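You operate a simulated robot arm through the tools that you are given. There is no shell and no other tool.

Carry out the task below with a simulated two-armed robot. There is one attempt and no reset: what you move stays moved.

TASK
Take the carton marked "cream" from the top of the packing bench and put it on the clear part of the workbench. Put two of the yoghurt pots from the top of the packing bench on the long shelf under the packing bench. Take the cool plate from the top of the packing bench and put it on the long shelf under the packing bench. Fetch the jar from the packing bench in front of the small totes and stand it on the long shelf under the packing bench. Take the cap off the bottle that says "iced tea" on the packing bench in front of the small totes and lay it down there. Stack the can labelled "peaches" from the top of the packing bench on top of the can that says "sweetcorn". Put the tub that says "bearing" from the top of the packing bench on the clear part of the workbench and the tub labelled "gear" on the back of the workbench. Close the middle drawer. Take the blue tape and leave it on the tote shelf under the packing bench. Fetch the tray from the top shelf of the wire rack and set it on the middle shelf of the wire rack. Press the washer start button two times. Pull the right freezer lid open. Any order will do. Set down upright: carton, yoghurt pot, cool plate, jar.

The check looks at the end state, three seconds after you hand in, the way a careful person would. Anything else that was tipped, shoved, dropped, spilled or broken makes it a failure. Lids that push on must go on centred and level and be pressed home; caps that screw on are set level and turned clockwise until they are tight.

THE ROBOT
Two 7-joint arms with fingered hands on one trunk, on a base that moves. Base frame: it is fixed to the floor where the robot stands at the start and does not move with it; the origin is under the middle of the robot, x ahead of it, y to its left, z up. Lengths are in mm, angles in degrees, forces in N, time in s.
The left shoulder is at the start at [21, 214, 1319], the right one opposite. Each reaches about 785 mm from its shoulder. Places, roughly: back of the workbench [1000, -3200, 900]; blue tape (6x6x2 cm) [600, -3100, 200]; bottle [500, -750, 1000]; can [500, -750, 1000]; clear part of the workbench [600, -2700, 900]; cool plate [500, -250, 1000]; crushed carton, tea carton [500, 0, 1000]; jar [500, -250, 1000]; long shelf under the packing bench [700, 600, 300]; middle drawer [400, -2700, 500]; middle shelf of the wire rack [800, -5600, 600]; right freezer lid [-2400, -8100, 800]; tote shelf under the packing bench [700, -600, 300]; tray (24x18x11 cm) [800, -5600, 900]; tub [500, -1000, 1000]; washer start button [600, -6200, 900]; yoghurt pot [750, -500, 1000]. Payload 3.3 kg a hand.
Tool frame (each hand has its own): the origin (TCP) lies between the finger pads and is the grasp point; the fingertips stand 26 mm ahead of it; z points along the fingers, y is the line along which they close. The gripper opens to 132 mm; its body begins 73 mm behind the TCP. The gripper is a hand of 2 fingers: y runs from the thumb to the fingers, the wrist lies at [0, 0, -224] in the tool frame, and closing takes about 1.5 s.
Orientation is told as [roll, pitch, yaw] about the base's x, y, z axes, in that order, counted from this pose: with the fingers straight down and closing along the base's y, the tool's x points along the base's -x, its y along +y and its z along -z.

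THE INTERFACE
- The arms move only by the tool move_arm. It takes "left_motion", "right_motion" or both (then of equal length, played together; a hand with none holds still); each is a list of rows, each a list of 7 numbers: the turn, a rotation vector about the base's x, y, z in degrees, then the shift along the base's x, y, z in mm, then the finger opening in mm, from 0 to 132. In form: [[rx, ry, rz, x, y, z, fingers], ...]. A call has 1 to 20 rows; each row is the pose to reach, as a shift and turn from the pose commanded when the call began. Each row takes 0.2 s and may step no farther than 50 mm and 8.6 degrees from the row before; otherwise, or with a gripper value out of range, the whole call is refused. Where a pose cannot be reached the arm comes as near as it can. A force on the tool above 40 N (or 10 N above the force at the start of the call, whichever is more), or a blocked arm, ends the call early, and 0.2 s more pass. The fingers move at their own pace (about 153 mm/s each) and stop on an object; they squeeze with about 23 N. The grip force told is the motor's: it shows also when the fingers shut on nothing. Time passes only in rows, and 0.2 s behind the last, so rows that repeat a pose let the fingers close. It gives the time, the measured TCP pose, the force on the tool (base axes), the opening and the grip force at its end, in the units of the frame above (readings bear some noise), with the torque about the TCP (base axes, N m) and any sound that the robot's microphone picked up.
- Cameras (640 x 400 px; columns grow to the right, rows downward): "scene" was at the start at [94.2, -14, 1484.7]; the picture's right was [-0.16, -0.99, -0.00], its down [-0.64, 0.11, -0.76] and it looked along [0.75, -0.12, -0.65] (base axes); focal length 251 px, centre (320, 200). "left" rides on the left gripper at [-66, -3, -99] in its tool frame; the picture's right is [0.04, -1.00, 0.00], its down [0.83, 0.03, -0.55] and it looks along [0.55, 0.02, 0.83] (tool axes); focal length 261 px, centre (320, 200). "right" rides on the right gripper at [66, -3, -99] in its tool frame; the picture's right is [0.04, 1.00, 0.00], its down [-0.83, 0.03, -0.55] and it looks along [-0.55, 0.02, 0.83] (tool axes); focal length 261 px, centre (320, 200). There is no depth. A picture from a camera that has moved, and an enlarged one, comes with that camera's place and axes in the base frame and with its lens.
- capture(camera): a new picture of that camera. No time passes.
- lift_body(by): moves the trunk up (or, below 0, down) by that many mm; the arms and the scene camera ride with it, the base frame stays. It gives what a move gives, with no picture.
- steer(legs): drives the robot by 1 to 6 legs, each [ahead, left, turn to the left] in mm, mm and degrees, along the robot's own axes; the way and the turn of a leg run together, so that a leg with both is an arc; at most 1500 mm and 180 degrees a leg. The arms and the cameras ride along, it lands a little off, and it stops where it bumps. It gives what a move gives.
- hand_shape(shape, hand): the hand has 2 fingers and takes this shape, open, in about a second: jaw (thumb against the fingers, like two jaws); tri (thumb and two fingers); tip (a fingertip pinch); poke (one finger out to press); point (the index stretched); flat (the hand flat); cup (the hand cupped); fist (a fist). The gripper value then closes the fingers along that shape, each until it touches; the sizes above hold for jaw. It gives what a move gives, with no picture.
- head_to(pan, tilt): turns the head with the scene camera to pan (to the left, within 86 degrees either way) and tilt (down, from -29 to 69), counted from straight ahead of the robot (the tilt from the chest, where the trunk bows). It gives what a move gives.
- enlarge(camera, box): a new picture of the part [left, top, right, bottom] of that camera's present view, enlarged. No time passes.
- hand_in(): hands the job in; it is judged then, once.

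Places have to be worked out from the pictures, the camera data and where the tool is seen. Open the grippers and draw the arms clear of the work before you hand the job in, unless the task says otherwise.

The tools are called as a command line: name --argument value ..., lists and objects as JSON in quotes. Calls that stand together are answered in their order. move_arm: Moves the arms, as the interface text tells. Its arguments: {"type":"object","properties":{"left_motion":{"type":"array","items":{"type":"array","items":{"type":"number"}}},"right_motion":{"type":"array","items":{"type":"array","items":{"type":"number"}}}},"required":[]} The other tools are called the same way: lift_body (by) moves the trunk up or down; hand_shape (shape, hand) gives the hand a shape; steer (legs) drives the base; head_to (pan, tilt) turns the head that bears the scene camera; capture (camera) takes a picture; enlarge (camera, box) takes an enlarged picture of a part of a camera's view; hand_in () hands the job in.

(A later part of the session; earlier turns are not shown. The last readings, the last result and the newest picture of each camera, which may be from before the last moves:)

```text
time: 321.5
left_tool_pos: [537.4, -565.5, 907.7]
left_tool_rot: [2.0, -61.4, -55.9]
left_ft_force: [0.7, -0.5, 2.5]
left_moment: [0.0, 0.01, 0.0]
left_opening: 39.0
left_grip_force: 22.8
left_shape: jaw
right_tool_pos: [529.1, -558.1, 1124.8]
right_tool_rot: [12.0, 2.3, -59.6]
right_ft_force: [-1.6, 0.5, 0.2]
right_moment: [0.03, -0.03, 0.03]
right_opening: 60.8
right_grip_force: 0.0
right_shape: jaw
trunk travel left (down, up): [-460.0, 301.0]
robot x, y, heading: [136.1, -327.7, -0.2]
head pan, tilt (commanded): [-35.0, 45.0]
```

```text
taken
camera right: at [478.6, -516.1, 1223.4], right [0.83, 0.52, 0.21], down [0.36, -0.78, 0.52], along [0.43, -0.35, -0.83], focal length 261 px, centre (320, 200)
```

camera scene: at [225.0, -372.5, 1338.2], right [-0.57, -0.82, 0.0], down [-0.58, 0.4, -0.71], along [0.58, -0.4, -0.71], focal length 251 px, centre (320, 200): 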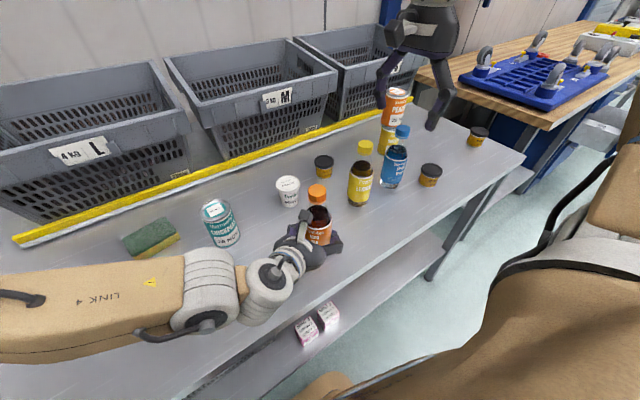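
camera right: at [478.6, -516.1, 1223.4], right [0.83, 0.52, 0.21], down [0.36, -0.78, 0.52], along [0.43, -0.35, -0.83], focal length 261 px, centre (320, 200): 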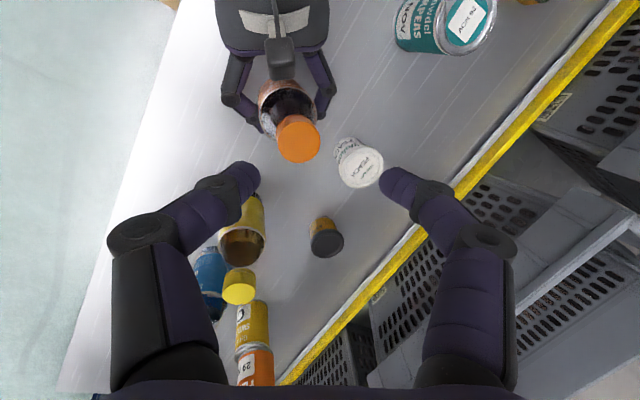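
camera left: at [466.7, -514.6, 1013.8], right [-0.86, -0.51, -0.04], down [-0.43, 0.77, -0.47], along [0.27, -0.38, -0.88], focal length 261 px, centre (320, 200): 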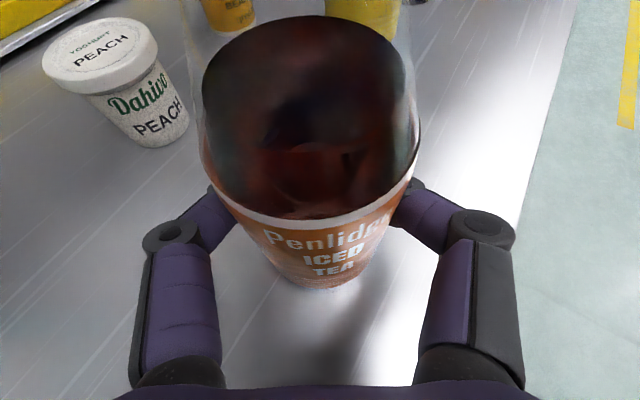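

Excellent – reached with no limit. Cap axis at (530.5, −555.5). I lower the open fingers around the cap.

move_arm --right_motion '[[0, 0, 0, 1, 1, -20, 60], [0, 0, 0, 1.5, 2.5, -40, 60], [0, 0, 0, 1.5, 2.5, -55, 60], [0, 0, 0, 1.5, 2.5, -66, 60], [0, 0, 0, 1.5, 2.5, -66, 60]]'

capture --camera "right"

enlarge --camera "scene" --box '[250, 110, 410, 210]'

```text
time: 322.7
left_tool_pos: [537.4, -566.7, 906.7]
left_tool_rot: [2.0, -61.4, -56.1]
left_ft_force: [0.1, -0.5, 2.6]
left_moment: [0.01, 0.04, -0.02]
left_opening: 38.9
left_grip_force: 22.8
left_shape: jaw
right_tool_pos: [529.9, -554.1, 1058.3]
right_tool_rot: [11.9, 2.2, -59.5]
right_ft_force: [-1.0, -0.1, 0.2]
right_moment: [-0.03, 0.0, 0.02]
right_opening: 60.5
right_grip_force: 0.0
right_shape: jaw
trunk travel left (down, up): [-460.0, 301.0]
robot x, y, heading: [140.5, -326.5, -0.2]
head pan, tilt (commanded): [-35.0, 45.0]
```

```text
taken
camera right: at [479.3, -513.6, 1156.0], right [0.83, 0.52, 0.21], down [0.36, -0.78, 0.52], along [0.43, -0.35, -0.83], focal length 261 px, centre (320, 200)
```

right: 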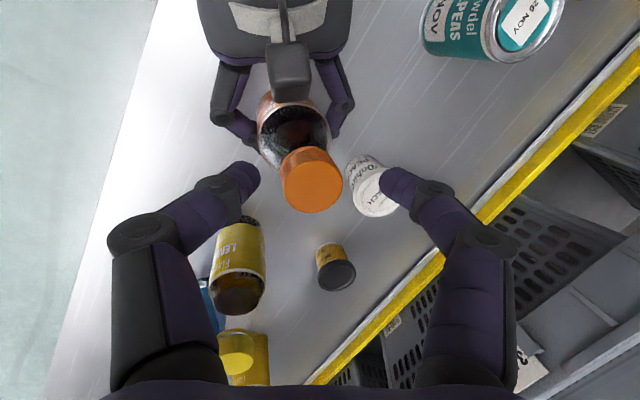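

```text
4.00 times, centred on (330, 160) of scene
camera zoom: at [225.1, -372.3, 1338.2], right [-0.57, -0.82, 0.0], down [-0.58, 0.41, -0.71], along [0.58, -0.41, -0.71], focal length 1005 px, centre (280, 360)
```

zoom: 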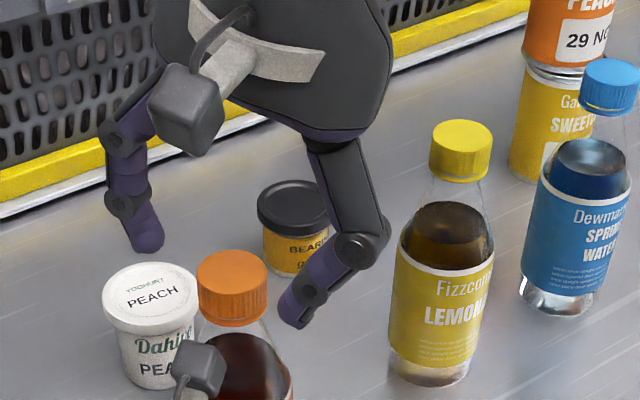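

The fingertips straddle the cap. I lower 4 mm more and close on it.

move_arm --right_motion '[[0, 0, 0, 0, -1, -4, 60], [0, 0, 0, 0, -1, -4, 40], [0, 0, 0, 0, -1, -4, 20], [0, 0, 0, 0, -1, -4, 10], [0, 0, 0, 0, -1, -4, 10], [0, 0, 0, 0, -1, -4, 10]]'

capture --camera "right"

```text
time: 324.1
left_tool_pos: [537.3, -566.8, 908.2]
left_tool_rot: [2.0, -61.3, -56.0]
left_ft_force: [4.5, -3.4, 0.7]
left_moment: [-0.07, 0.13, -0.01]
left_opening: 38.8
left_grip_force: 22.7
left_shape: jaw
right_tool_pos: [530.1, -555.9, 1054.1]
right_tool_rot: [12.0, 2.2, -59.6]
right_ft_force: [-1.7, 2.0, 10.8]
right_moment: [0.23, -0.24, -0.03]
right_opening: 22.7
right_grip_force: 22.8
right_shape: jaw
trunk travel left (down, up): [-460.0, 301.0]
robot x, y, heading: [139.8, -327.7, -0.2]
head pan, tilt (commanded): [-35.0, 45.0]
```

```text
taken
camera right: at [479.3, -513.9, 1152.7], right [0.83, 0.52, 0.21], down [0.36, -0.78, 0.52], along [0.43, -0.35, -0.83], focal length 261 px, centre (320, 200)
```

right: 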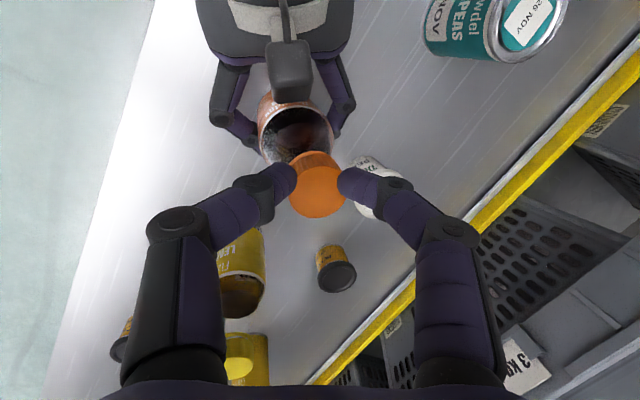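

Cap gripped. First counter-clockwise stroke of 56° about the vertical, with a slight rise.

move_arm --right_motion '[[0, 0, 8, 0, 0, 0.1, 10], [0, 0, 16, 0, 0, 0.2, 10], [0, 0, 24, 0, 0, 0.3, 10], [0, 0, 32, 0, 0, 0.4, 10], [0, 0, 40, 0, 0, 0.5, 10], [0, 0, 48, 0, 0, 0.6, 10], [0, 0, 56, 0, 0, 0.7, 10]]'

capture --camera "right"

```text
time: 325.7
left_tool_pos: [537.8, -566.7, 908.3]
left_tool_rot: [2.0, -61.6, -56.1]
left_ft_force: [3.0, 2.4, 5.2]
left_moment: [-0.1, 0.06, 0.11]
left_opening: 38.4
left_grip_force: 23.2
left_shape: jaw
right_tool_pos: [530.3, -556.4, 1054.2]
right_tool_rot: [11.9, 2.0, -3.5]
right_ft_force: [-3.0, -1.4, 10.8]
right_moment: [0.22, 0.07, -0.07]
right_opening: 22.8
right_grip_force: 22.9
right_shape: jaw
trunk travel left (down, up): [-460.0, 301.0]
robot x, y, heading: [139.9, -322.6, 0.0]
head pan, tilt (commanded): [-35.0, 45.0]
```

```text
taken
camera right: at [467.3, -575.3, 1153.1], right [0.03, 0.98, 0.21], down [0.85, -0.13, 0.52], along [0.53, 0.16, -0.83], focal length 261 px, centre (320, 200)
```

right: 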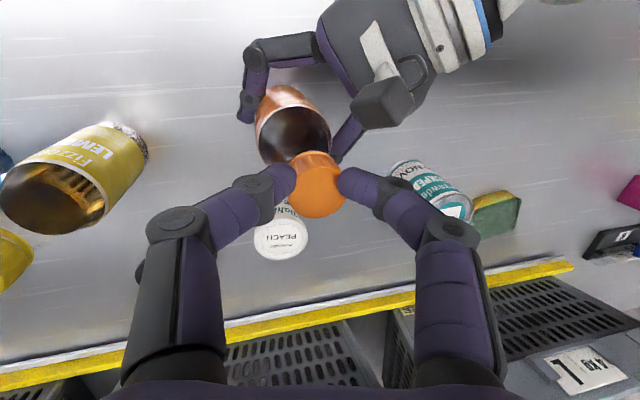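

The stroke went through. I check on the left camera whether the bottle itself turned.

capture --camera "left"

```text
taken
camera left: at [501.6, -523.4, 1014.1], right [-0.82, -0.57, -0.05], down [-0.48, 0.74, -0.47], along [0.3, -0.36, -0.88], focal length 261 px, centre (320, 200)
```

left: 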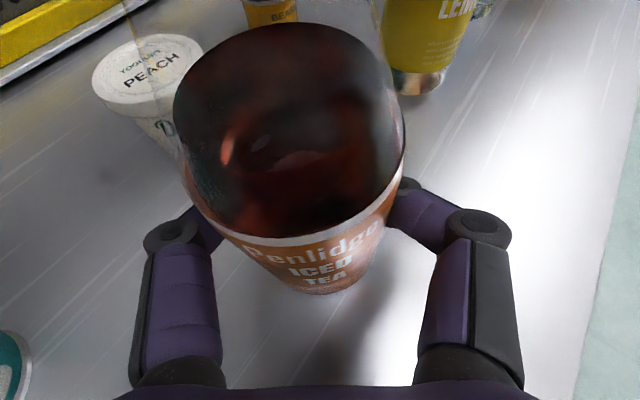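

The bottle stayed put in the left hand. I run repeated strokes: open, turn back, close, turn counter-clockwise again.

move_arm --right_motion '[[0, 0, 0, 0, 0, 0, 42], [0, 0, -8, 0, 0, 0, 42], [0, 0, -16, 0, 0, 0, 42], [0, 0, -24, 0, 0, 0, 42], [0, 0, -32, 0, 0, 0, 42], [0, 0, -40, 0, 0, 0, 42], [0, 0, -48, 0, 0, 0, 42], [0, 0, -56, 0, 0, 0, 42], [0, 0, -56, 0, 0, 0, 10], [0, 0, -56, 0, 0, 0, 10], [0, 0, -56, 0, 0, 0, 10], [0, 0, -48, 0, 0, 0.1, 10], [0, 0, -40, 0, 0, 0.2, 10], [0, 0, -32, 0, 0, 0.3, 10], [0, 0, -24, 0, 0, 0.4, 10], [0, 0, -16, 0, 0, 0.5, 10], [0, 0, -8, 0, 0, 0.6, 10], [0, 0, 0, 0, 0, 0.7, 10], [0, 0, 0, 0, 0, 0.7, 10]]'

move_arm --right_motion '[[0, 0, 0, 0, 0, 0, 42], [0, 0, -8, 0, 0, 0, 42], [0, 0, -16, 0, 0, 0, 42], [0, 0, -24, 0, 0, 0, 42], [0, 0, -32, 0, 0, 0, 42], [0, 0, -40, 0, 0, 0, 42], [0, 0, -48, 0, 0, 0, 42], [0, 0, -56, 0, 0, 0, 42], [0, 0, -56, 0, 0, 0, 10], [0, 0, -56, 0, 0, 0, 10], [0, 0, -56, 0, 0, 0, 10], [0, 0, -48, 0, 0, 0.1, 10], [0, 0, -40, 0, 0, 0.2, 10], [0, 0, -32, 0, 0, 0.3, 10], [0, 0, -24, 0, 0, 0.4, 10], [0, 0, -16, 0, 0, 0.5, 10], [0, 0, -8, 0, 0, 0.6, 10], [0, 0, 0, 0, 0, 0.7, 10], [0, 0, 0, 0, 0, 0.7, 10]]'

capture --camera "right"

```text
time: 329.7
left_tool_pos: [537.1, -568.2, 906.0]
left_tool_rot: [2.0, -61.4, -56.1]
left_ft_force: [-10.1, 0.7, 0.3]
left_moment: [-0.31, -0.85, 0.27]
left_opening: 22.7
left_grip_force: 22.4
left_shape: jaw
right_tool_pos: [528.4, -556.1, 1055.5]
right_tool_rot: [11.9, 2.1, -3.6]
right_ft_force: [8.7, -1.6, 3.1]
right_moment: [-0.02, -0.15, -0.1]
right_opening: 10.3
right_grip_force: 0.1
right_shape: jaw
trunk travel left (down, up): [-460.0, 301.0]
robot x, y, heading: [141.9, -326.4, -0.0]
head pan, tilt (commanded): [-35.0, 45.0]
```

```text
time: 333.7
left_tool_pos: [537.0, -567.9, 908.0]
left_tool_rot: [1.9, -61.4, -56.1]
left_ft_force: [-10.7, 1.9, -0.5]
left_moment: [-0.37, -0.85, 0.28]
left_opening: 22.6
left_grip_force: 23.0
left_shape: jaw
right_tool_pos: [530.4, -556.4, 1057.1]
right_tool_rot: [11.9, 2.1, -3.6]
right_ft_force: [8.3, -2.8, 3.7]
right_moment: [-0.02, -0.17, -0.1]
right_opening: 10.0
right_grip_force: 0.0
right_shape: jaw
trunk travel left (down, up): [-460.0, 301.0]
robot x, y, heading: [139.5, -322.9, -0.2]
head pan, tilt (commanded): [-35.0, 45.0]
```

```text
taken
camera right: at [467.4, -575.7, 1154.7], right [0.03, 0.98, 0.21], down [0.85, -0.13, 0.52], along [0.53, 0.16, -0.83], focal length 261 px, centre (320, 200)
```

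right: 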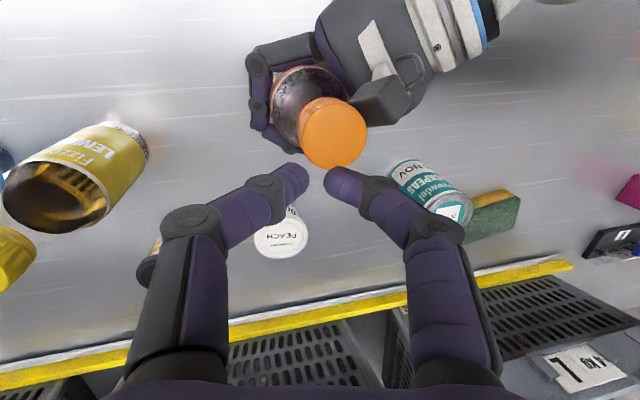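

The bottle slipped deeper into the left palm and the right fingers closed beside the cap. I open and lift the right hand, then look.

move_arm --right_motion '[[0, 0, 0, 4, 0, 0, 30], [0, 0, 0, 4, 0, 10, 50], [0, 0, 0, 4, 0, 30, 60], [0, 0, 0, 4, 0, 60, 60], [0, 0, 0, 4, 0, 80, 60]]'

capture --camera "left"

enlarge --camera "scene" --box '[220, 120, 420, 245]'

capture --camera "right"

```text
time: 334.9
left_tool_pos: [537.6, -567.3, 908.3]
left_tool_rot: [2.1, -61.4, -56.0]
left_ft_force: [0.6, -1.0, -0.2]
left_moment: [0.02, 0.0, -0.06]
left_opening: 22.7
left_grip_force: 22.3
left_shape: jaw
right_tool_pos: [517.6, -565.4, 1124.3]
right_tool_rot: [12.0, 2.2, -3.5]
right_ft_force: [-0.2, -0.7, 0.1]
right_moment: [0.0, 0.01, 0.0]
right_opening: 59.5
right_grip_force: 0.2
right_shape: jaw
right hand out of reach, approached as far as the arm can: row 4, 5
trunk travel left (down, up): [-460.0, 301.0]
robot x, y, heading: [139.9, -325.8, 0.0]
head pan, tilt (commanded): [-35.0, 45.0]
```

```text
taken
camera left: at [502.2, -524.0, 1013.7], right [-0.82, -0.57, -0.05], down [-0.48, 0.74, -0.47], along [0.3, -0.36, -0.88], focal length 261 px, centre (320, 200)
```

left: 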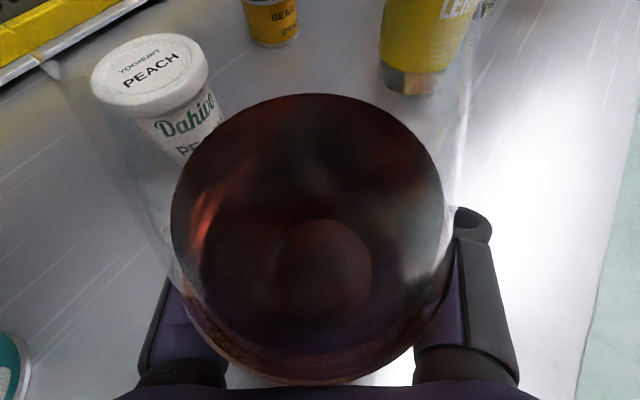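

```text
3.20 times, centred on (320, 182) of scene
camera zoom: at [225.3, -372.3, 1338.2], right [-0.57, -0.82, 0.0], down [-0.58, 0.41, -0.71], along [0.58, -0.41, -0.71], focal length 804 px, centre (320, 256)
```

zoom: 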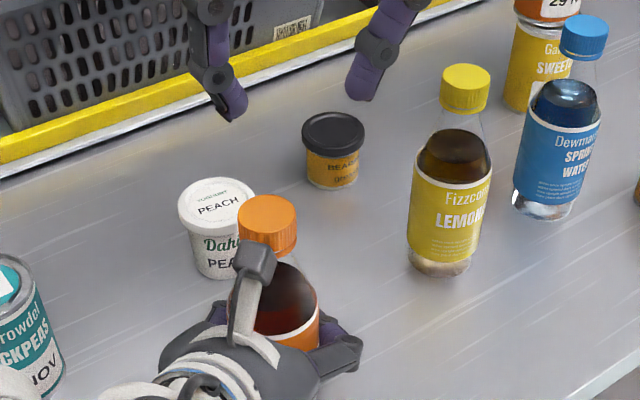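

```text
taken
camera right: at [454.5, -584.7, 1223.2], right [0.03, 0.98, 0.21], down [0.84, -0.14, 0.52], along [0.53, 0.16, -0.83], focal length 261 px, centre (320, 200)
```

right: 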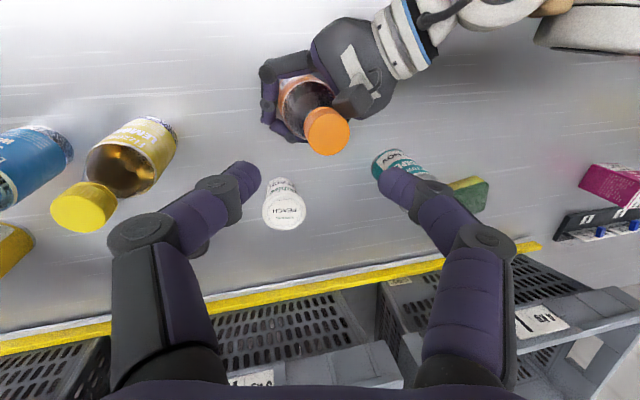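

The bottle now sits firmly against the left palm (axis ≈(515, −540)), nearly upright. I re-orient the right hand (tilt 16°, turned back) for new strokes centred on this axis.

move_arm --right_motion '[[0, 0, -7.6, 0, 0, 0, 60], [0, 0, -15.2, 0, 0, 0, 60], [0, 0, -22.8, 0, 0, 0, 60], [0, 0, -30.4, 0, 0, 0, 60], [0, 0, -38, 0, 0, 0, 60], [0, 0, -45.6, 0, 0, 0, 60], [0, 0, -53.2, 0, 0, 0, 60], [0, 0, -61, 0, 0, 0, 60]]'

move_arm --right_motion '[[1.9, -0.3, -6.5, 0, 8, -5, 60], [3.8, -0.6, -13, -2, 16, -10, 60], [5.7, -0.9, -19.6, -4, 23, -15, 60], [5.7, -0.9, -19.6, -4, 23, -15, 60]]'

capture --camera "right"

```text
time: 336.7
left_tool_pos: [537.7, -566.5, 907.4]
left_tool_rot: [2.0, -61.4, -56.1]
left_ft_force: [0.1, 0.9, 0.4]
left_moment: [-0.01, -0.03, -0.05]
left_opening: 22.5
left_grip_force: 23.5
left_shape: jaw
right_tool_pos: [517.7, -566.8, 1123.4]
right_tool_rot: [11.9, 2.2, -64.8]
right_ft_force: [-0.2, 0.5, 0.8]
right_moment: [0.01, 0.02, -0.02]
right_opening: 59.8
right_grip_force: 0.0
right_shape: jaw
trunk travel left (down, up): [-460.0, 301.0]
robot x, y, heading: [139.2, -323.9, 0.2]
head pan, tilt (commanded): [-35.0, 45.0]
```

```text
time: 337.7
left_tool_pos: [537.2, -568.4, 907.1]
left_tool_rot: [2.0, -61.5, -55.9]
left_ft_force: [0.8, 0.1, -0.3]
left_moment: [0.01, 0.01, 0.01]
left_opening: 22.5
left_grip_force: 23.3
left_shape: jaw
right_tool_pos: [512.0, -543.1, 1108.9]
right_tool_rot: [14.3, 7.4, -84.1]
right_ft_force: [-0.8, 0.3, -1.2]
right_moment: [-0.04, 0.0, -0.01]
right_opening: 59.3
right_grip_force: 0.1
right_shape: jaw
trunk travel left (down, up): [-460.0, 301.0]
robot x, y, heading: [142.2, -326.7, 0.1]
head pan, tilt (commanded): [-35.0, 45.0]
```

```text
taken
camera right: at [481.4, -493.4, 1210.5], right [0.96, 0.11, 0.25], down [-0.01, -0.9, 0.43], along [0.27, -0.42, -0.87], focal length 261 px, centre (320, 200)
```

right: 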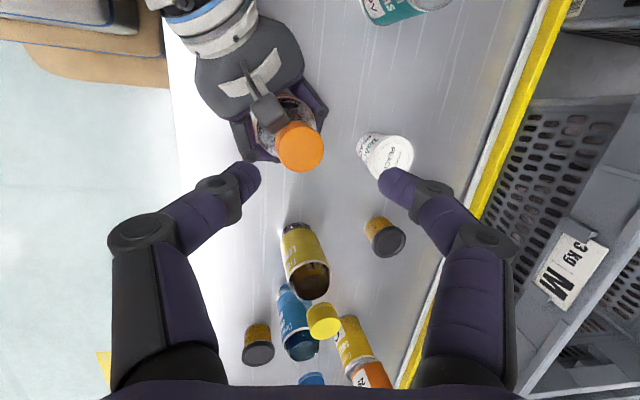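

Reached without limits. Cap at about (515.5, −537). I lower around it and look again.

move_arm --right_motion '[[0, 0, 0, 1, 2, -18, 60], [0, 0, 0, 2, 4, -36, 60], [0, 0, 0, 3, 6, -51, 60], [0, 0, 0, 3, 6, -51, 60]]'

capture --camera "right"

```text
time: 338.7
left_tool_pos: [537.5, -566.2, 906.4]
left_tool_rot: [2.0, -61.4, -56.0]
left_ft_force: [0.7, 1.2, -0.2]
left_moment: [0.02, 0.01, -0.01]
left_opening: 22.5
left_grip_force: 23.3
left_shape: jaw
right_tool_pos: [513.7, -536.4, 1057.2]
right_tool_rot: [14.3, 7.4, -84.0]
right_ft_force: [-0.2, 1.5, 0.8]
right_moment: [-0.02, -0.01, 0.02]
right_opening: 59.3
right_grip_force: 0.0
right_shape: jaw
trunk travel left (down, up): [-460.0, 301.0]
robot x, y, heading: [142.8, -324.4, -0.1]
head pan, tilt (commanded): [-35.0, 45.0]
```

```text
taken
camera right: at [483.7, -486.2, 1159.6], right [0.96, 0.11, 0.25], down [-0.01, -0.9, 0.43], along [0.27, -0.42, -0.87], focal length 261 px, centre (320, 200)
```

right: 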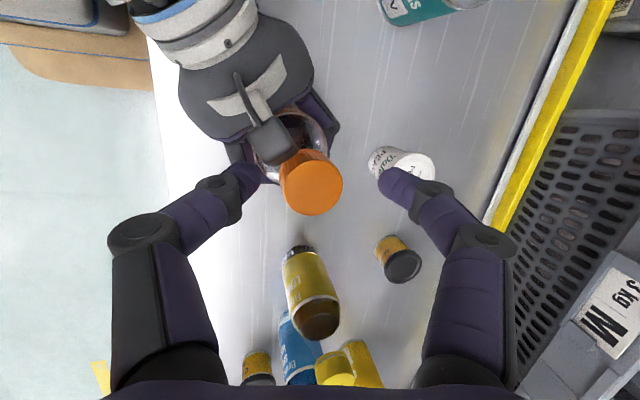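

Aligned within 3 mm. I correct, close on the cap, and make a stroke of +60°.

move_arm --right_motion '[[0, 0, 0, 2.5, 0, -2, 60], [0, 0, 0, 2.5, 0, -2, 30], [0, 0, 0, 2.5, 0, -2, 10], [0, 0, 0, 2.5, 0, -2, 10], [0, 0, 0, 2.5, 0, -2, 10], [0, 0, 8.5, 2.5, 0, -1.9, 10], [0, 0, 17, 2.5, 0, -1.8, 10], [0, 0, 25.5, 2.5, 0, -1.7, 10], [0, 0, 34, 2.5, 0, -1.6, 10], [0, 0, 42.5, 2.5, 0, -1.5, 10], [0, 0, 51, 2.5, 0, -1.4, 10], [0, 0, 60, 2.5, 0, -1.3, 10], [0, 0, 60, 2.5, 0, -1.3, 10]]'

capture --camera "right"

```text
refused: row 12 steps farther than a row can; nothing moved
```

```text
taken
camera right: at [483.7, -486.2, 1159.6], right [0.96, 0.11, 0.25], down [-0.01, -0.9, 0.43], along [0.27, -0.42, -0.87], focal length 261 px, centre (320, 200)
```

right: 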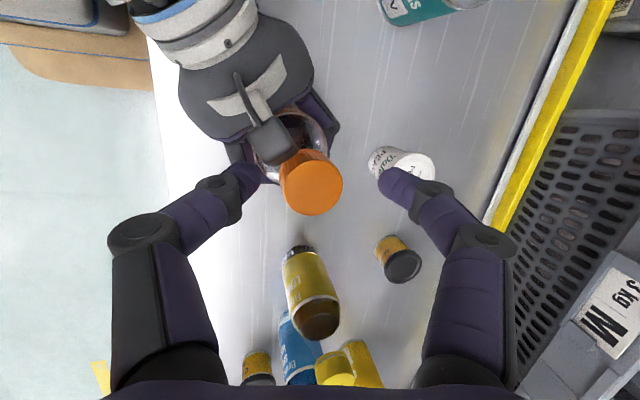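

One step was slightly too large; repeated with 8.4° steps.

move_arm --right_motion '[[0, 0, 0, 2.5, 0, -2, 60], [0, 0, 0, 2.5, 0, -2, 30], [0, 0, 0, 2.5, 0, -2, 10], [0, 0, 0, 2.5, 0, -2, 10], [0, 0, 0, 2.5, 0, -2, 10], [0, 0, 8.4, 2.5, 0, -1.9, 10], [0, 0, 16.8, 2.5, 0, -1.8, 10], [0, 0, 25.2, 2.5, 0, -1.7, 10], [0, 0, 33.6, 2.5, 0, -1.6, 10], [0, 0, 42, 2.5, 0, -1.5, 10], [0, 0, 50.4, 2.5, 0, -1.4, 10], [0, 0, 58.8, 2.5, 0, -1.3, 10], [0, 0, 58.8, 2.5, 0, -1.3, 10]]'

capture --camera "right"

```text
time: 341.5
left_tool_pos: [537.6, -566.8, 907.3]
left_tool_rot: [2.0, -61.4, -56.0]
left_ft_force: [0.9, 1.8, 0.8]
left_moment: [-0.13, 0.02, -0.02]
left_opening: 22.5
left_grip_force: 22.6
left_shape: jaw
right_tool_pos: [518.3, -537.4, 1056.0]
right_tool_rot: [14.3, 7.4, -25.1]
right_ft_force: [-0.7, -1.7, -0.1]
right_moment: [0.15, 0.02, -0.01]
right_opening: 20.8
right_grip_force: 22.9
right_shape: jaw
trunk travel left (down, up): [-460.0, 301.0]
robot x, y, heading: [145.1, -324.9, 0.0]
head pan, tilt (commanded): [-35.0, 45.0]
```

```text
taken
camera right: at [460.2, -538.6, 1159.4], right [0.4, 0.88, 0.25], down [0.77, -0.47, 0.43], along [0.5, 0.02, -0.87], focal length 261 px, centre (320, 200)
```

right: 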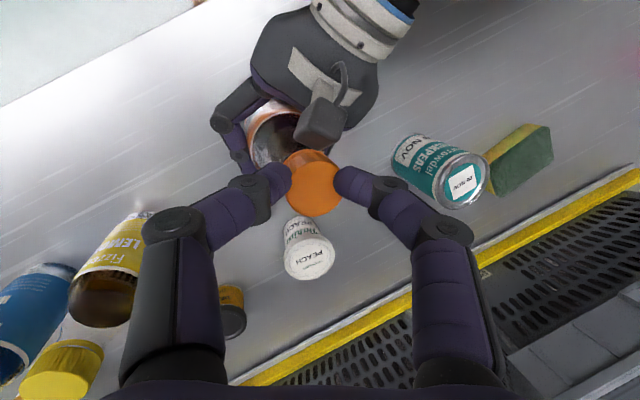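

Good – the cap stayed gripped and forces are small. I repeat the ratchet cycle.

move_arm --right_motion '[[0, 0, 0, 0, 0, 0, 44], [0, 0, -8.4, 0, 0, 0, 44], [0, 0, -16.8, 0, 0, 0, 44], [0, 0, -25.2, 0, 0, 0, 44], [0, 0, -33.6, 0, 0, 0, 44], [0, 0, -42, 0, 0, 0, 44], [0, 0, -50.4, 0, 0, 0, 44], [0, 0, -58.8, 0, 0, 0, 44], [0, 0, -58.8, 0, 0, 0, 10], [0, 0, -58.8, 0, 0, 0, 10], [0, 0, -58.8, 0, 0, 0, 10], [0, 0, -50.4, 0, 0, 0.1, 10], [0, 0, -42, 0, 0, 0.2, 10], [0, 0, -33.6, 0, 0, 0.3, 10], [0, 0, -25.2, 0, 0, 0.4, 10], [0, 0, -16.8, 0, 0, 0.5, 10], [0, 0, -8.4, 0, 0, 0.6, 10], [0, 0, 0, 0, 0, 0.7, 10], [0, 0, 0, 0, 0, 0.7, 10]]'

move_arm --right_motion '[[0, 0, 0, 0, 0, 0, 44], [0, 0, -8.4, 0, 0, 0, 44], [0, 0, -16.8, 0, 0, 0, 44], [0, 0, -25.2, 0, 0, 0, 44], [0, 0, -33.6, 0, 0, 0, 44], [0, 0, -42, 0, 0, 0, 44], [0, 0, -50.4, 0, 0, 0, 44], [0, 0, -58.8, 0, 0, 0, 44], [0, 0, -58.8, 0, 0, 0, 10], [0, 0, -58.8, 0, 0, 0, 10], [0, 0, -58.8, 0, 0, 0, 10], [0, 0, -50.4, 0, 0, 0.1, 10], [0, 0, -42, 0, 0, 0.2, 10], [0, 0, -33.6, 0, 0, 0.3, 10], [0, 0, -25.2, 0, 0, 0.4, 10], [0, 0, -16.8, 0, 0, 0.5, 10], [0, 0, -8.4, 0, 0, 0.6, 10], [0, 0, 0, 0, 0, 0.7, 10], [0, 0, 0, 0, 0, 0.7, 10]]'

capture --camera "right"

```text
time: 345.5
left_tool_pos: [538.1, -565.5, 908.4]
left_tool_rot: [2.0, -61.4, -56.0]
left_ft_force: [-0.3, 2.5, -1.2]
left_moment: [-0.15, 0.01, -0.02]
left_opening: 22.7
left_grip_force: 23.0
left_shape: jaw
right_tool_pos: [519.1, -537.9, 1059.1]
right_tool_rot: [14.3, 7.4, -25.2]
right_ft_force: [-0.1, -1.4, 2.1]
right_moment: [0.07, -0.01, 0.0]
right_opening: 20.3
right_grip_force: 23.0
right_shape: jaw
trunk travel left (down, up): [-460.0, 301.0]
robot x, y, heading: [139.4, -325.3, -0.1]
head pan, tilt (commanded): [-35.0, 45.0]
```

```text
time: 349.5
left_tool_pos: [537.9, -567.1, 907.6]
left_tool_rot: [1.9, -61.4, -56.1]
left_ft_force: [-15.4, -0.3, -1.1]
left_moment: [0.03, -1.83, 0.72]
left_opening: 22.8
left_grip_force: 23.3
left_shape: jaw
right_tool_pos: [518.4, -537.5, 1058.9]
right_tool_rot: [14.4, 7.4, -25.2]
right_ft_force: [14.1, 0.9, 0.8]
right_moment: [0.23, -0.42, -0.28]
right_opening: 19.4
right_grip_force: 22.6
right_shape: jaw
trunk travel left (down, up): [-460.0, 301.0]
robot x, y, heading: [139.8, -323.8, 0.1]
head pan, tilt (commanded): [-35.0, 45.0]
```

```text
taken
camera right: at [460.1, -539.6, 1160.8], right [0.4, 0.88, 0.25], down [0.77, -0.47, 0.43], along [0.5, 0.02, -0.87], focal length 261 px, centre (320, 200)
```

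right: 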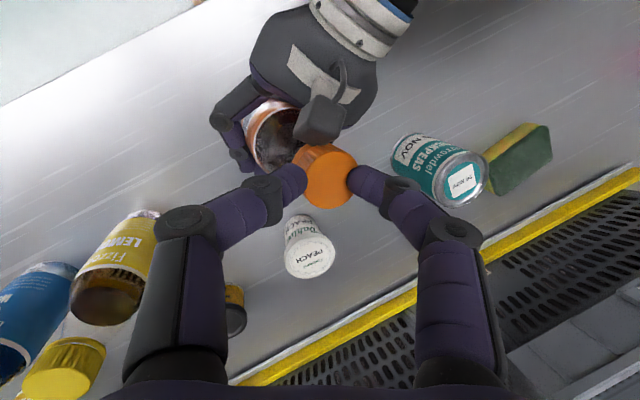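

The reaction force rose to 15 N sideways; I relax by re-centring and test whether the cap already lifts.

move_arm --right_motion '[[0, 0, 0, -1, 0, 2, 10], [0, 0, 0, -1, 0, 4, 10], [0, 0, 0, -1, 0, 6, 10], [0, 0, 0, -1, 0, 6, 10]]'

capture --camera "right"

```text
time: 350.5
left_tool_pos: [539.3, -566.8, 907.3]
left_tool_rot: [2.1, -61.3, -55.9]
left_ft_force: [-3.6, 1.6, 4.8]
left_moment: [-0.06, -0.38, 0.11]
left_opening: 22.6
left_grip_force: 22.7
left_shape: jaw
right_tool_pos: [516.5, -537.8, 1063.1]
right_tool_rot: [14.2, 7.6, -25.3]
right_ft_force: [4.5, -1.8, -9.2]
right_moment: [-0.03, -0.06, -0.07]
right_opening: 17.9
right_grip_force: 23.1
right_shape: jaw
trunk travel left (down, up): [-460.0, 301.0]
robot x, y, heading: [141.1, -327.8, 0.1]
head pan, tilt (commanded): [-35.0, 45.0]
```

```text
taken
camera right: at [458.6, -539.3, 1166.4], right [0.4, 0.88, 0.25], down [0.77, -0.47, 0.43], along [0.5, 0.02, -0.87], focal length 261 px, centre (320, 200)
```

right: 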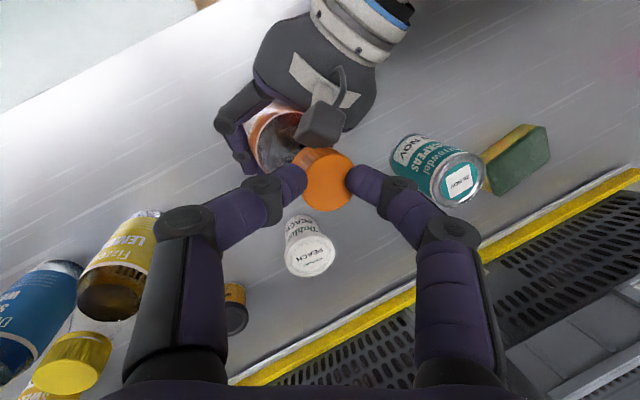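

Still attached (9 N pull). I open, look at where the cap is, and re-centre.

move_arm --right_motion '[[0, 0, 0, 0, 0, -4, 20], [0, 0, 0, 0, 0, -4, 44], [0, 0, 0, 0, 0, -4, 50]]'

capture --camera "right"

enlarge --camera "scene" --box '[240, 140, 400, 240]'

```text
time: 351.3
left_tool_pos: [537.2, -567.5, 907.6]
left_tool_rot: [2.0, -61.4, -55.9]
left_ft_force: [0.2, -1.1, -0.2]
left_moment: [0.01, -0.01, 0.02]
left_opening: 22.2
left_grip_force: 22.7
left_shape: jaw
right_tool_pos: [516.6, -536.6, 1060.8]
right_tool_rot: [14.3, 7.4, -25.2]
right_ft_force: [0.1, 0.7, -0.1]
right_moment: [-0.02, 0.02, 0.0]
right_opening: 49.5
right_grip_force: 0.1
right_shape: jaw
trunk travel left (down, up): [-460.0, 301.0]
robot x, y, heading: [138.5, -323.9, -0.2]
head pan, tilt (commanded): [-35.0, 45.0]
```

```text
taken
camera right: at [458.7, -538.5, 1162.6], right [0.4, 0.88, 0.25], down [0.77, -0.47, 0.43], along [0.5, 0.02, -0.87], focal length 261 px, centre (320, 200)
```

right: 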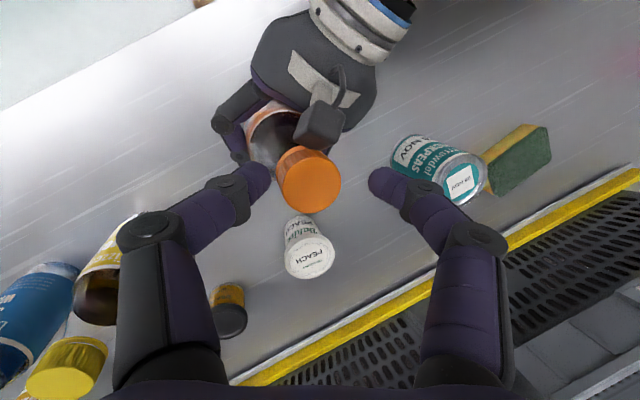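

```text
4.00 times, centred on (320, 190) of scene
camera zoom: at [225.2, -372.6, 1338.2], right [-0.57, -0.82, 0.0], down [-0.58, 0.41, -0.71], along [0.58, -0.41, -0.71], focal length 1005 px, centre (320, 240)
```

zoom: 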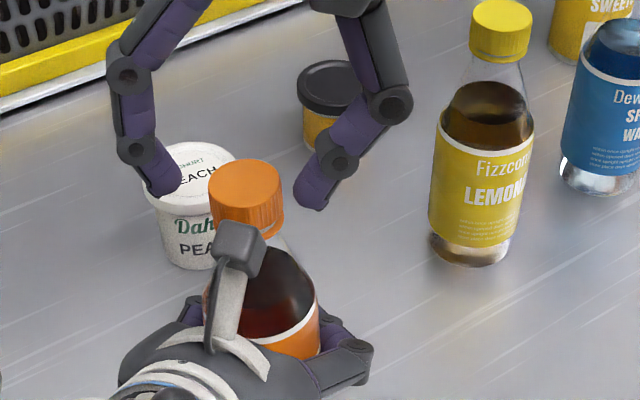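

Cap axis now (515, −535). I re-centre, turn back, and make two more strokes, watching forces.

move_arm --right_motion '[[0, 0, -8.4, -1, 1, -2, 44], [0, 0, -16.8, -1.6, 1.4, -5, 44], [0, 0, -25.2, -1.6, 1.4, -5, 44], [0, 0, -33.6, -1.6, 1.4, -5, 44], [0, 0, -42, -1.6, 1.4, -5, 44], [0, 0, -50.4, -1.6, 1.4, -5, 44], [0, 0, -58.8, -1.6, 1.4, -5, 44], [0, 0, -58.8, -1.6, 1.4, -5, 10], [0, 0, -58.8, -1.6, 1.4, -5, 10], [0, 0, -58.8, -1.6, 1.4, -5, 10], [0, 0, -50.4, -1.6, 1.4, -4.9, 10], [0, 0, -42, -1.6, 1.4, -4.8, 10], [0, 0, -33.6, -1.6, 1.4, -4.7, 10], [0, 0, -25.2, -1.6, 1.4, -4.6, 10], [0, 0, -16.8, -1.6, 1.4, -4.5, 10], [0, 0, -8.4, -1.6, 1.4, -4.4, 10], [0, 0, 0, -1.6, 1.4, -4.3, 10], [0, 0, 0, -1.6, 1.4, -4.3, 10]]'

move_arm --right_motion '[[0, 0, 0, 0, 0, 0, 44], [0, 0, -8.4, 0, 0, 0, 44], [0, 0, -16.8, 0, 0, 0, 44], [0, 0, -25.2, 0, 0, 0, 44], [0, 0, -33.6, 0, 0, 0, 44], [0, 0, -42, 0, 0, 0, 44], [0, 0, -50.4, 0, 0, 0, 44], [0, 0, -58.8, 0, 0, 0, 44], [0, 0, -58.8, 0, 0, 0, 10], [0, 0, -58.8, 0, 0, 0, 10], [0, 0, -58.8, 0, 0, 0, 10], [0, 0, -50.4, 0, 0, 0.1, 10], [0, 0, -42, 0, 0, 0.2, 10], [0, 0, -33.6, 0, 0, 0.3, 10], [0, 0, -25.2, 0, 0, 0.4, 10], [0, 0, -16.8, 0, 0, 0.5, 10], [0, 0, -8.4, 0, 0, 0.6, 10], [0, 0, 0, 0, 0, 0.7, 10], [0, 0, 0, 0, 0, 0.7, 10]]'

move_arm --right_motion '[[0, 0, 0, 0, 0, 2, 10], [0, 0, 0, 0, 0, 4, 10], [0, 0, 0, 0, 0, 6, 10], [0, 0, 0, 0, 0, 6, 10]]'

capture --camera "right"

```text
time: 355.1
left_tool_pos: [538.2, -566.4, 907.4]
left_tool_rot: [2.0, -61.4, -56.0]
left_ft_force: [1.9, 2.9, 0.5]
left_moment: [-0.02, 0.02, -0.06]
left_opening: 22.5
left_grip_force: 22.9
left_shape: jaw
right_tool_pos: [514.3, -536.5, 1055.6]
right_tool_rot: [14.2, 7.5, -25.1]
right_ft_force: [-0.5, -1.4, 0.3]
right_moment: [-0.04, 0.04, -0.05]
right_opening: 22.0
right_grip_force: 23.2
right_shape: jaw
trunk travel left (down, up): [-460.0, 301.0]
robot x, y, heading: [143.0, -325.7, -0.2]
head pan, tilt (commanded): [-35.0, 45.0]
```

```text
time: 359.1
left_tool_pos: [537.8, -566.4, 906.4]
left_tool_rot: [2.0, -61.4, -56.0]
left_ft_force: [1.8, -0.9, 0.0]
left_moment: [-0.06, 0.04, 0.01]
left_opening: 22.0
left_grip_force: 22.8
left_shape: jaw
right_tool_pos: [515.7, -536.5, 1056.1]
right_tool_rot: [14.3, 7.3, -25.1]
right_ft_force: [-1.5, -0.6, 3.6]
right_moment: [0.08, -0.04, -0.14]
right_opening: 19.5
right_grip_force: 23.0
right_shape: jaw
trunk travel left (down, up): [-460.0, 301.0]
robot x, y, heading: [137.7, -327.0, 0.1]
head pan, tilt (commanded): [-35.0, 45.0]
```

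```text
time: 360.1
left_tool_pos: [538.6, -567.1, 908.2]
left_tool_rot: [2.0, -61.4, -56.0]
left_ft_force: [0.8, -1.4, 0.8]
left_moment: [-0.04, 0.05, -0.05]
left_opening: 22.3
left_grip_force: 22.8
left_shape: jaw
right_tool_pos: [514.9, -535.5, 1061.9]
right_tool_rot: [14.4, 7.3, -25.3]
right_ft_force: [-1.6, 0.0, -1.0]
right_moment: [0.0, -0.01, -0.01]
right_opening: 19.2
right_grip_force: 23.3
right_shape: jaw
trunk travel left (down, up): [-460.0, 301.0]
robot x, y, heading: [138.3, -328.2, -0.0]
head pan, tilt (commanded): [-35.0, 45.0]
```

```text
taken
camera right: at [457.7, -537.6, 1164.8], right [0.4, 0.88, 0.25], down [0.77, -0.48, 0.43], along [0.5, 0.02, -0.87], focal length 261 px, centre (320, 200)
```

right: 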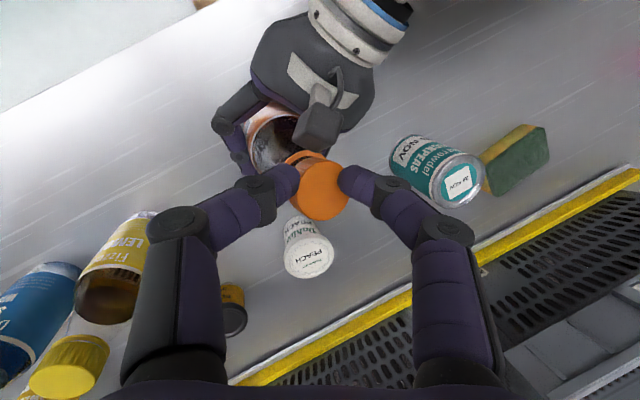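

The lift needed only 1 N now – the cap seems off. I raise it further and look.

move_arm --right_motion '[[0, 0, 0, 0, 0, 5, 10], [0, 0, 0, 0, 0, 12, 10], [0, 0, 0, 0, 0, 22, 10], [0, 0, 0, 0, -5, 35, 10]]'

capture --camera "right"

enlarge --camera "scene" --box '[240, 120, 400, 220]'

```text
time: 361.1
left_tool_pos: [537.8, -567.5, 907.3]
left_tool_rot: [2.0, -61.4, -56.1]
left_ft_force: [0.4, -0.6, -0.3]
left_moment: [-0.01, 0.01, 0.04]
left_opening: 22.4
left_grip_force: 22.5
left_shape: jaw
right_tool_pos: [516.2, -540.1, 1097.8]
right_tool_rot: [14.3, 7.4, -25.3]
right_ft_force: [-0.5, -0.6, -0.2]
right_moment: [0.02, 0.02, -0.03]
right_opening: 19.1
right_grip_force: 23.0
right_shape: jaw
trunk travel left (down, up): [-460.0, 301.0]
robot x, y, heading: [136.6, -325.5, -0.2]
head pan, tilt (commanded): [-35.0, 45.0]
```

```text
taken
camera right: at [457.3, -542.0, 1199.6], right [0.4, 0.88, 0.25], down [0.77, -0.47, 0.43], along [0.5, 0.02, -0.87], focal length 261 px, centre (320, 200)
```

right: 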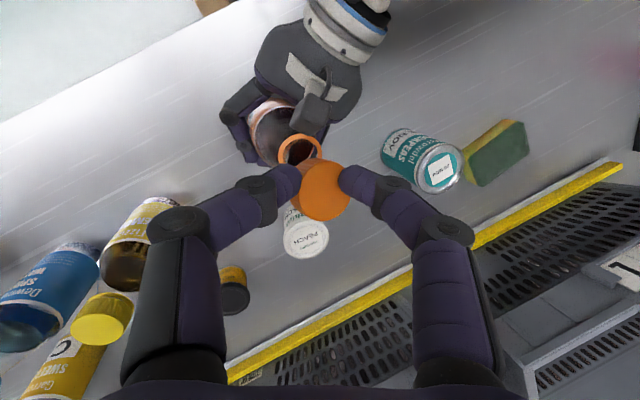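

```text
4.00 times, centred on (320, 170) of scene
camera zoom: at [225.1, -372.6, 1338.2], right [-0.57, -0.82, 0.0], down [-0.58, 0.41, -0.71], along [0.58, -0.41, -0.71], focal length 1005 px, centre (320, 320)
```

zoom: 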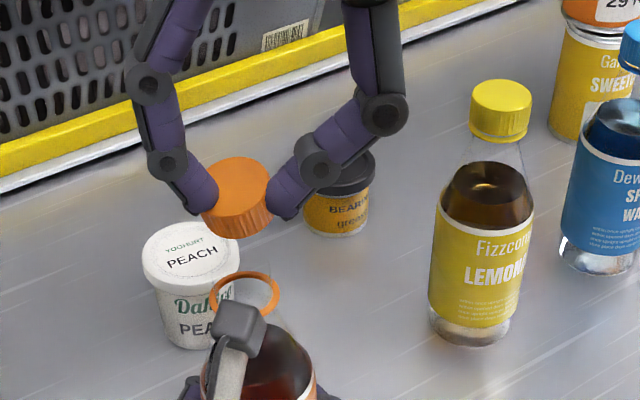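

The cap is off and in the right hand. I carry it to a free spot at about (452, −648) and lower it toward the bench top.

move_arm --right_motion '[[0, 0, 0, -8, -15, 10, 10], [0, 0, 0, -18, -33, 15, 10], [0, 0, 0, -30, -54, 15, 10], [0, 0, 0, -42, -76, 10, 10], [0, 0, 0, -54, -95, 0, 10], [0, 0, 0, -64, -108, -20, 10], [0, 0, 0, -64, -108, -50, 10], [0, 0, 0, -64, -108, -85, 10], [0, 0, 0, -64, -108, -120, 10], [0, 0, 0, -64, -108, -150, 10], [0, 0, 0, -64, -108, -175, 10]]'

capture --camera "right"

```text
time: 363.5
left_tool_pos: [537.4, -566.3, 908.5]
left_tool_rot: [2.0, -61.4, -56.1]
left_ft_force: [-0.1, -1.7, -0.8]
left_moment: [-0.04, -0.02, 0.02]
left_opening: 22.1
left_grip_force: 22.8
left_shape: jaw
right_tool_pos: [452.8, -648.8, 921.6]
right_tool_rot: [14.3, 7.5, -25.4]
right_ft_force: [0.1, -0.7, -0.1]
right_moment: [-0.01, -0.03, 0.0]
right_opening: 18.7
right_grip_force: 22.4
right_shape: jaw
trunk travel left (down, up): [-460.0, 301.0]
robot x, y, heading: [136.2, -324.3, -0.1]
head pan, tilt (commanded): [-35.0, 45.0]
```

```text
taken
camera right: at [393.8, -651.0, 1024.1], right [0.41, 0.88, 0.25], down [0.77, -0.48, 0.43], along [0.5, 0.02, -0.87], focal length 261 px, centre (320, 200)
```

right: 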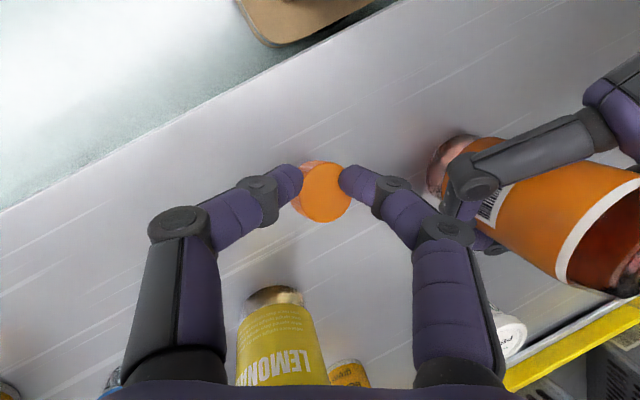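

The cap hangs about 20 mm above the bench. I lower it gently until contact.

move_arm --right_motion '[[0, 0, 0, 0, 0, -6, 10], [0, 0, 0, 0, 0, -12, 10], [0, 0, 0, 0, 0, -15, 10], [0, 0, 0, 0, 0, -15, 10]]'

move_arm --right_motion '[[0, 0, 0, 0, 0, -3, 10], [0, 0, 0, 0, 0, -6, 10], [0, 0, 0, 0, 0, -6, 10]]'

```text
time: 364.5
left_tool_pos: [537.8, -567.4, 907.5]
left_tool_rot: [2.1, -61.5, -56.0]
left_ft_force: [-0.4, -1.7, -0.4]
left_moment: [-0.01, -0.03, 0.03]
left_opening: 22.2
left_grip_force: 23.2
left_shape: jaw
right_tool_pos: [452.2, -649.7, 907.3]
right_tool_rot: [14.3, 7.4, -25.2]
right_ft_force: [0.6, 0.2, 0.7]
right_moment: [0.01, 0.0, 0.0]
right_opening: 18.7
right_grip_force: 23.1
right_shape: jaw
trunk travel left (down, up): [-460.0, 301.0]
robot x, y, heading: [136.9, -327.6, -0.2]
head pan, tilt (commanded): [-35.0, 45.0]
```

```text
time: 365.3
left_tool_pos: [537.3, -567.4, 908.1]
left_tool_rot: [2.0, -61.4, -56.0]
left_ft_force: [-0.6, -1.0, -1.5]
left_moment: [0.0, 0.01, 0.04]
left_opening: 22.6
left_grip_force: 23.3
left_shape: jaw
right_tool_pos: [451.4, -648.4, 901.5]
right_tool_rot: [14.3, 7.4, -25.1]
right_ft_force: [-0.7, 0.0, 0.2]
right_moment: [0.02, 0.02, 0.0]
right_opening: 18.8
right_grip_force: 23.8
right_shape: jaw
trunk travel left (down, up): [-460.0, 301.0]
robot x, y, heading: [141.8, -324.4, 0.1]
head pan, tilt (commanded): [-35.0, 45.0]
```

move_arm --right_motion '[[0, 0, 0, 0, 0, -3, 10], [0, 0, 0, 0, 0, -6, 10], [0, 0, 0, 0, 0, -6, 10]]'

capture --camera "right"

```text
time: 366.1
left_tool_pos: [538.2, -568.2, 907.7]
left_tool_rot: [2.0, -61.4, -56.2]
left_ft_force: [-0.8, -1.1, -1.3]
left_moment: [-0.01, -0.03, 0.04]
left_opening: 22.2
left_grip_force: 23.1
left_shape: jaw
right_tool_pos: [451.2, -649.7, 895.5]
right_tool_rot: [14.3, 7.2, -25.2]
right_ft_force: [-0.7, -1.6, 9.2]
right_moment: [0.05, -0.04, -0.02]
right_opening: 19.4
right_grip_force: 22.5
right_shape: jaw
trunk travel left (down, up): [-460.0, 301.0]
robot x, y, heading: [140.1, -327.6, -0.0]
head pan, tilt (commanded): [-35.0, 45.0]
```

```text
taken
camera right: at [393.4, -651.0, 998.0], right [0.4, 0.88, 0.25], down [0.77, -0.48, 0.43], along [0.5, 0.02, -0.87], focal length 261 px, centre (320, 200)
```

right: 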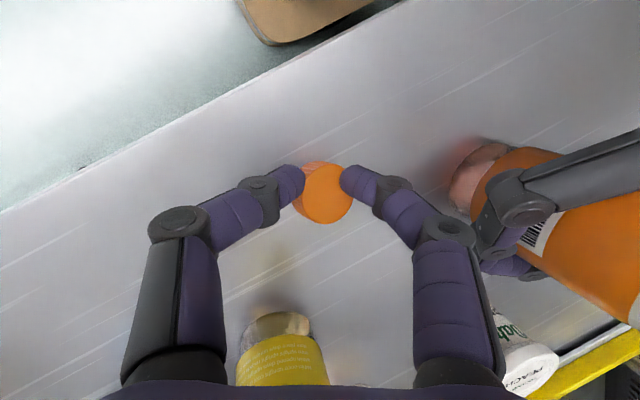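

Contact (9 N): the cap stands on the bench. I release it and raise the right hand.

move_arm --right_motion '[[0, 0, 0, 0, 0, 1, 24], [0, 0, 0, 0, 0, 1, 34], [0, 0, 0, 0, 0, 1, 50], [0, 0, 0, 0, 0, 1, 60], [0, 0, 0, 0, 0, 20, 60], [0, 0, 0, 0, 0, 60, 60], [0, 0, 0, 0, 0, 105, 60], [0, 0, 0, 0, 0, 150, 60]]'

capture --camera "right"

capture --camera "left"

```text
time: 367.9
left_tool_pos: [538.2, -565.6, 907.6]
left_tool_rot: [1.9, -61.3, -56.1]
left_ft_force: [-0.6, -1.0, -0.8]
left_moment: [0.02, -0.03, 0.0]
left_opening: 22.3
left_grip_force: 23.2
left_shape: jaw
right_tool_pos: [451.1, -647.9, 1045.3]
right_tool_rot: [14.2, 7.4, -25.2]
right_ft_force: [-0.4, 0.4, 0.1]
right_moment: [-0.01, 0.0, -0.02]
right_opening: 59.6
right_grip_force: 0.1
right_shape: jaw
trunk travel left (down, up): [-460.0, 301.0]
robot x, y, heading: [140.2, -323.8, -0.1]
head pan, tilt (commanded): [-35.0, 45.0]
```

```text
taken
camera right: at [392.8, -650.2, 1147.5], right [0.4, 0.88, 0.25], down [0.77, -0.47, 0.43], along [0.5, 0.02, -0.87], focal length 261 px, centre (320, 200)
```

right: 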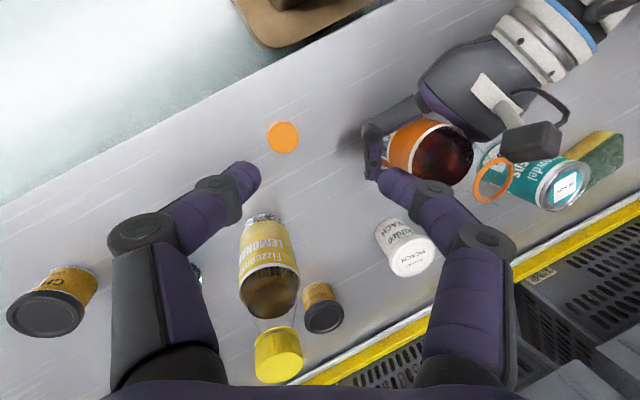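

```text
taken
camera left: at [501.9, -523.8, 1013.8], right [-0.82, -0.57, -0.05], down [-0.48, 0.74, -0.47], along [0.3, -0.36, -0.88], focal length 261 px, centre (320, 200)
```

left: 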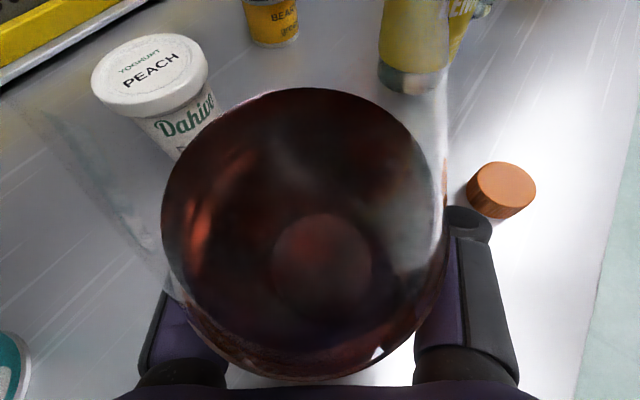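

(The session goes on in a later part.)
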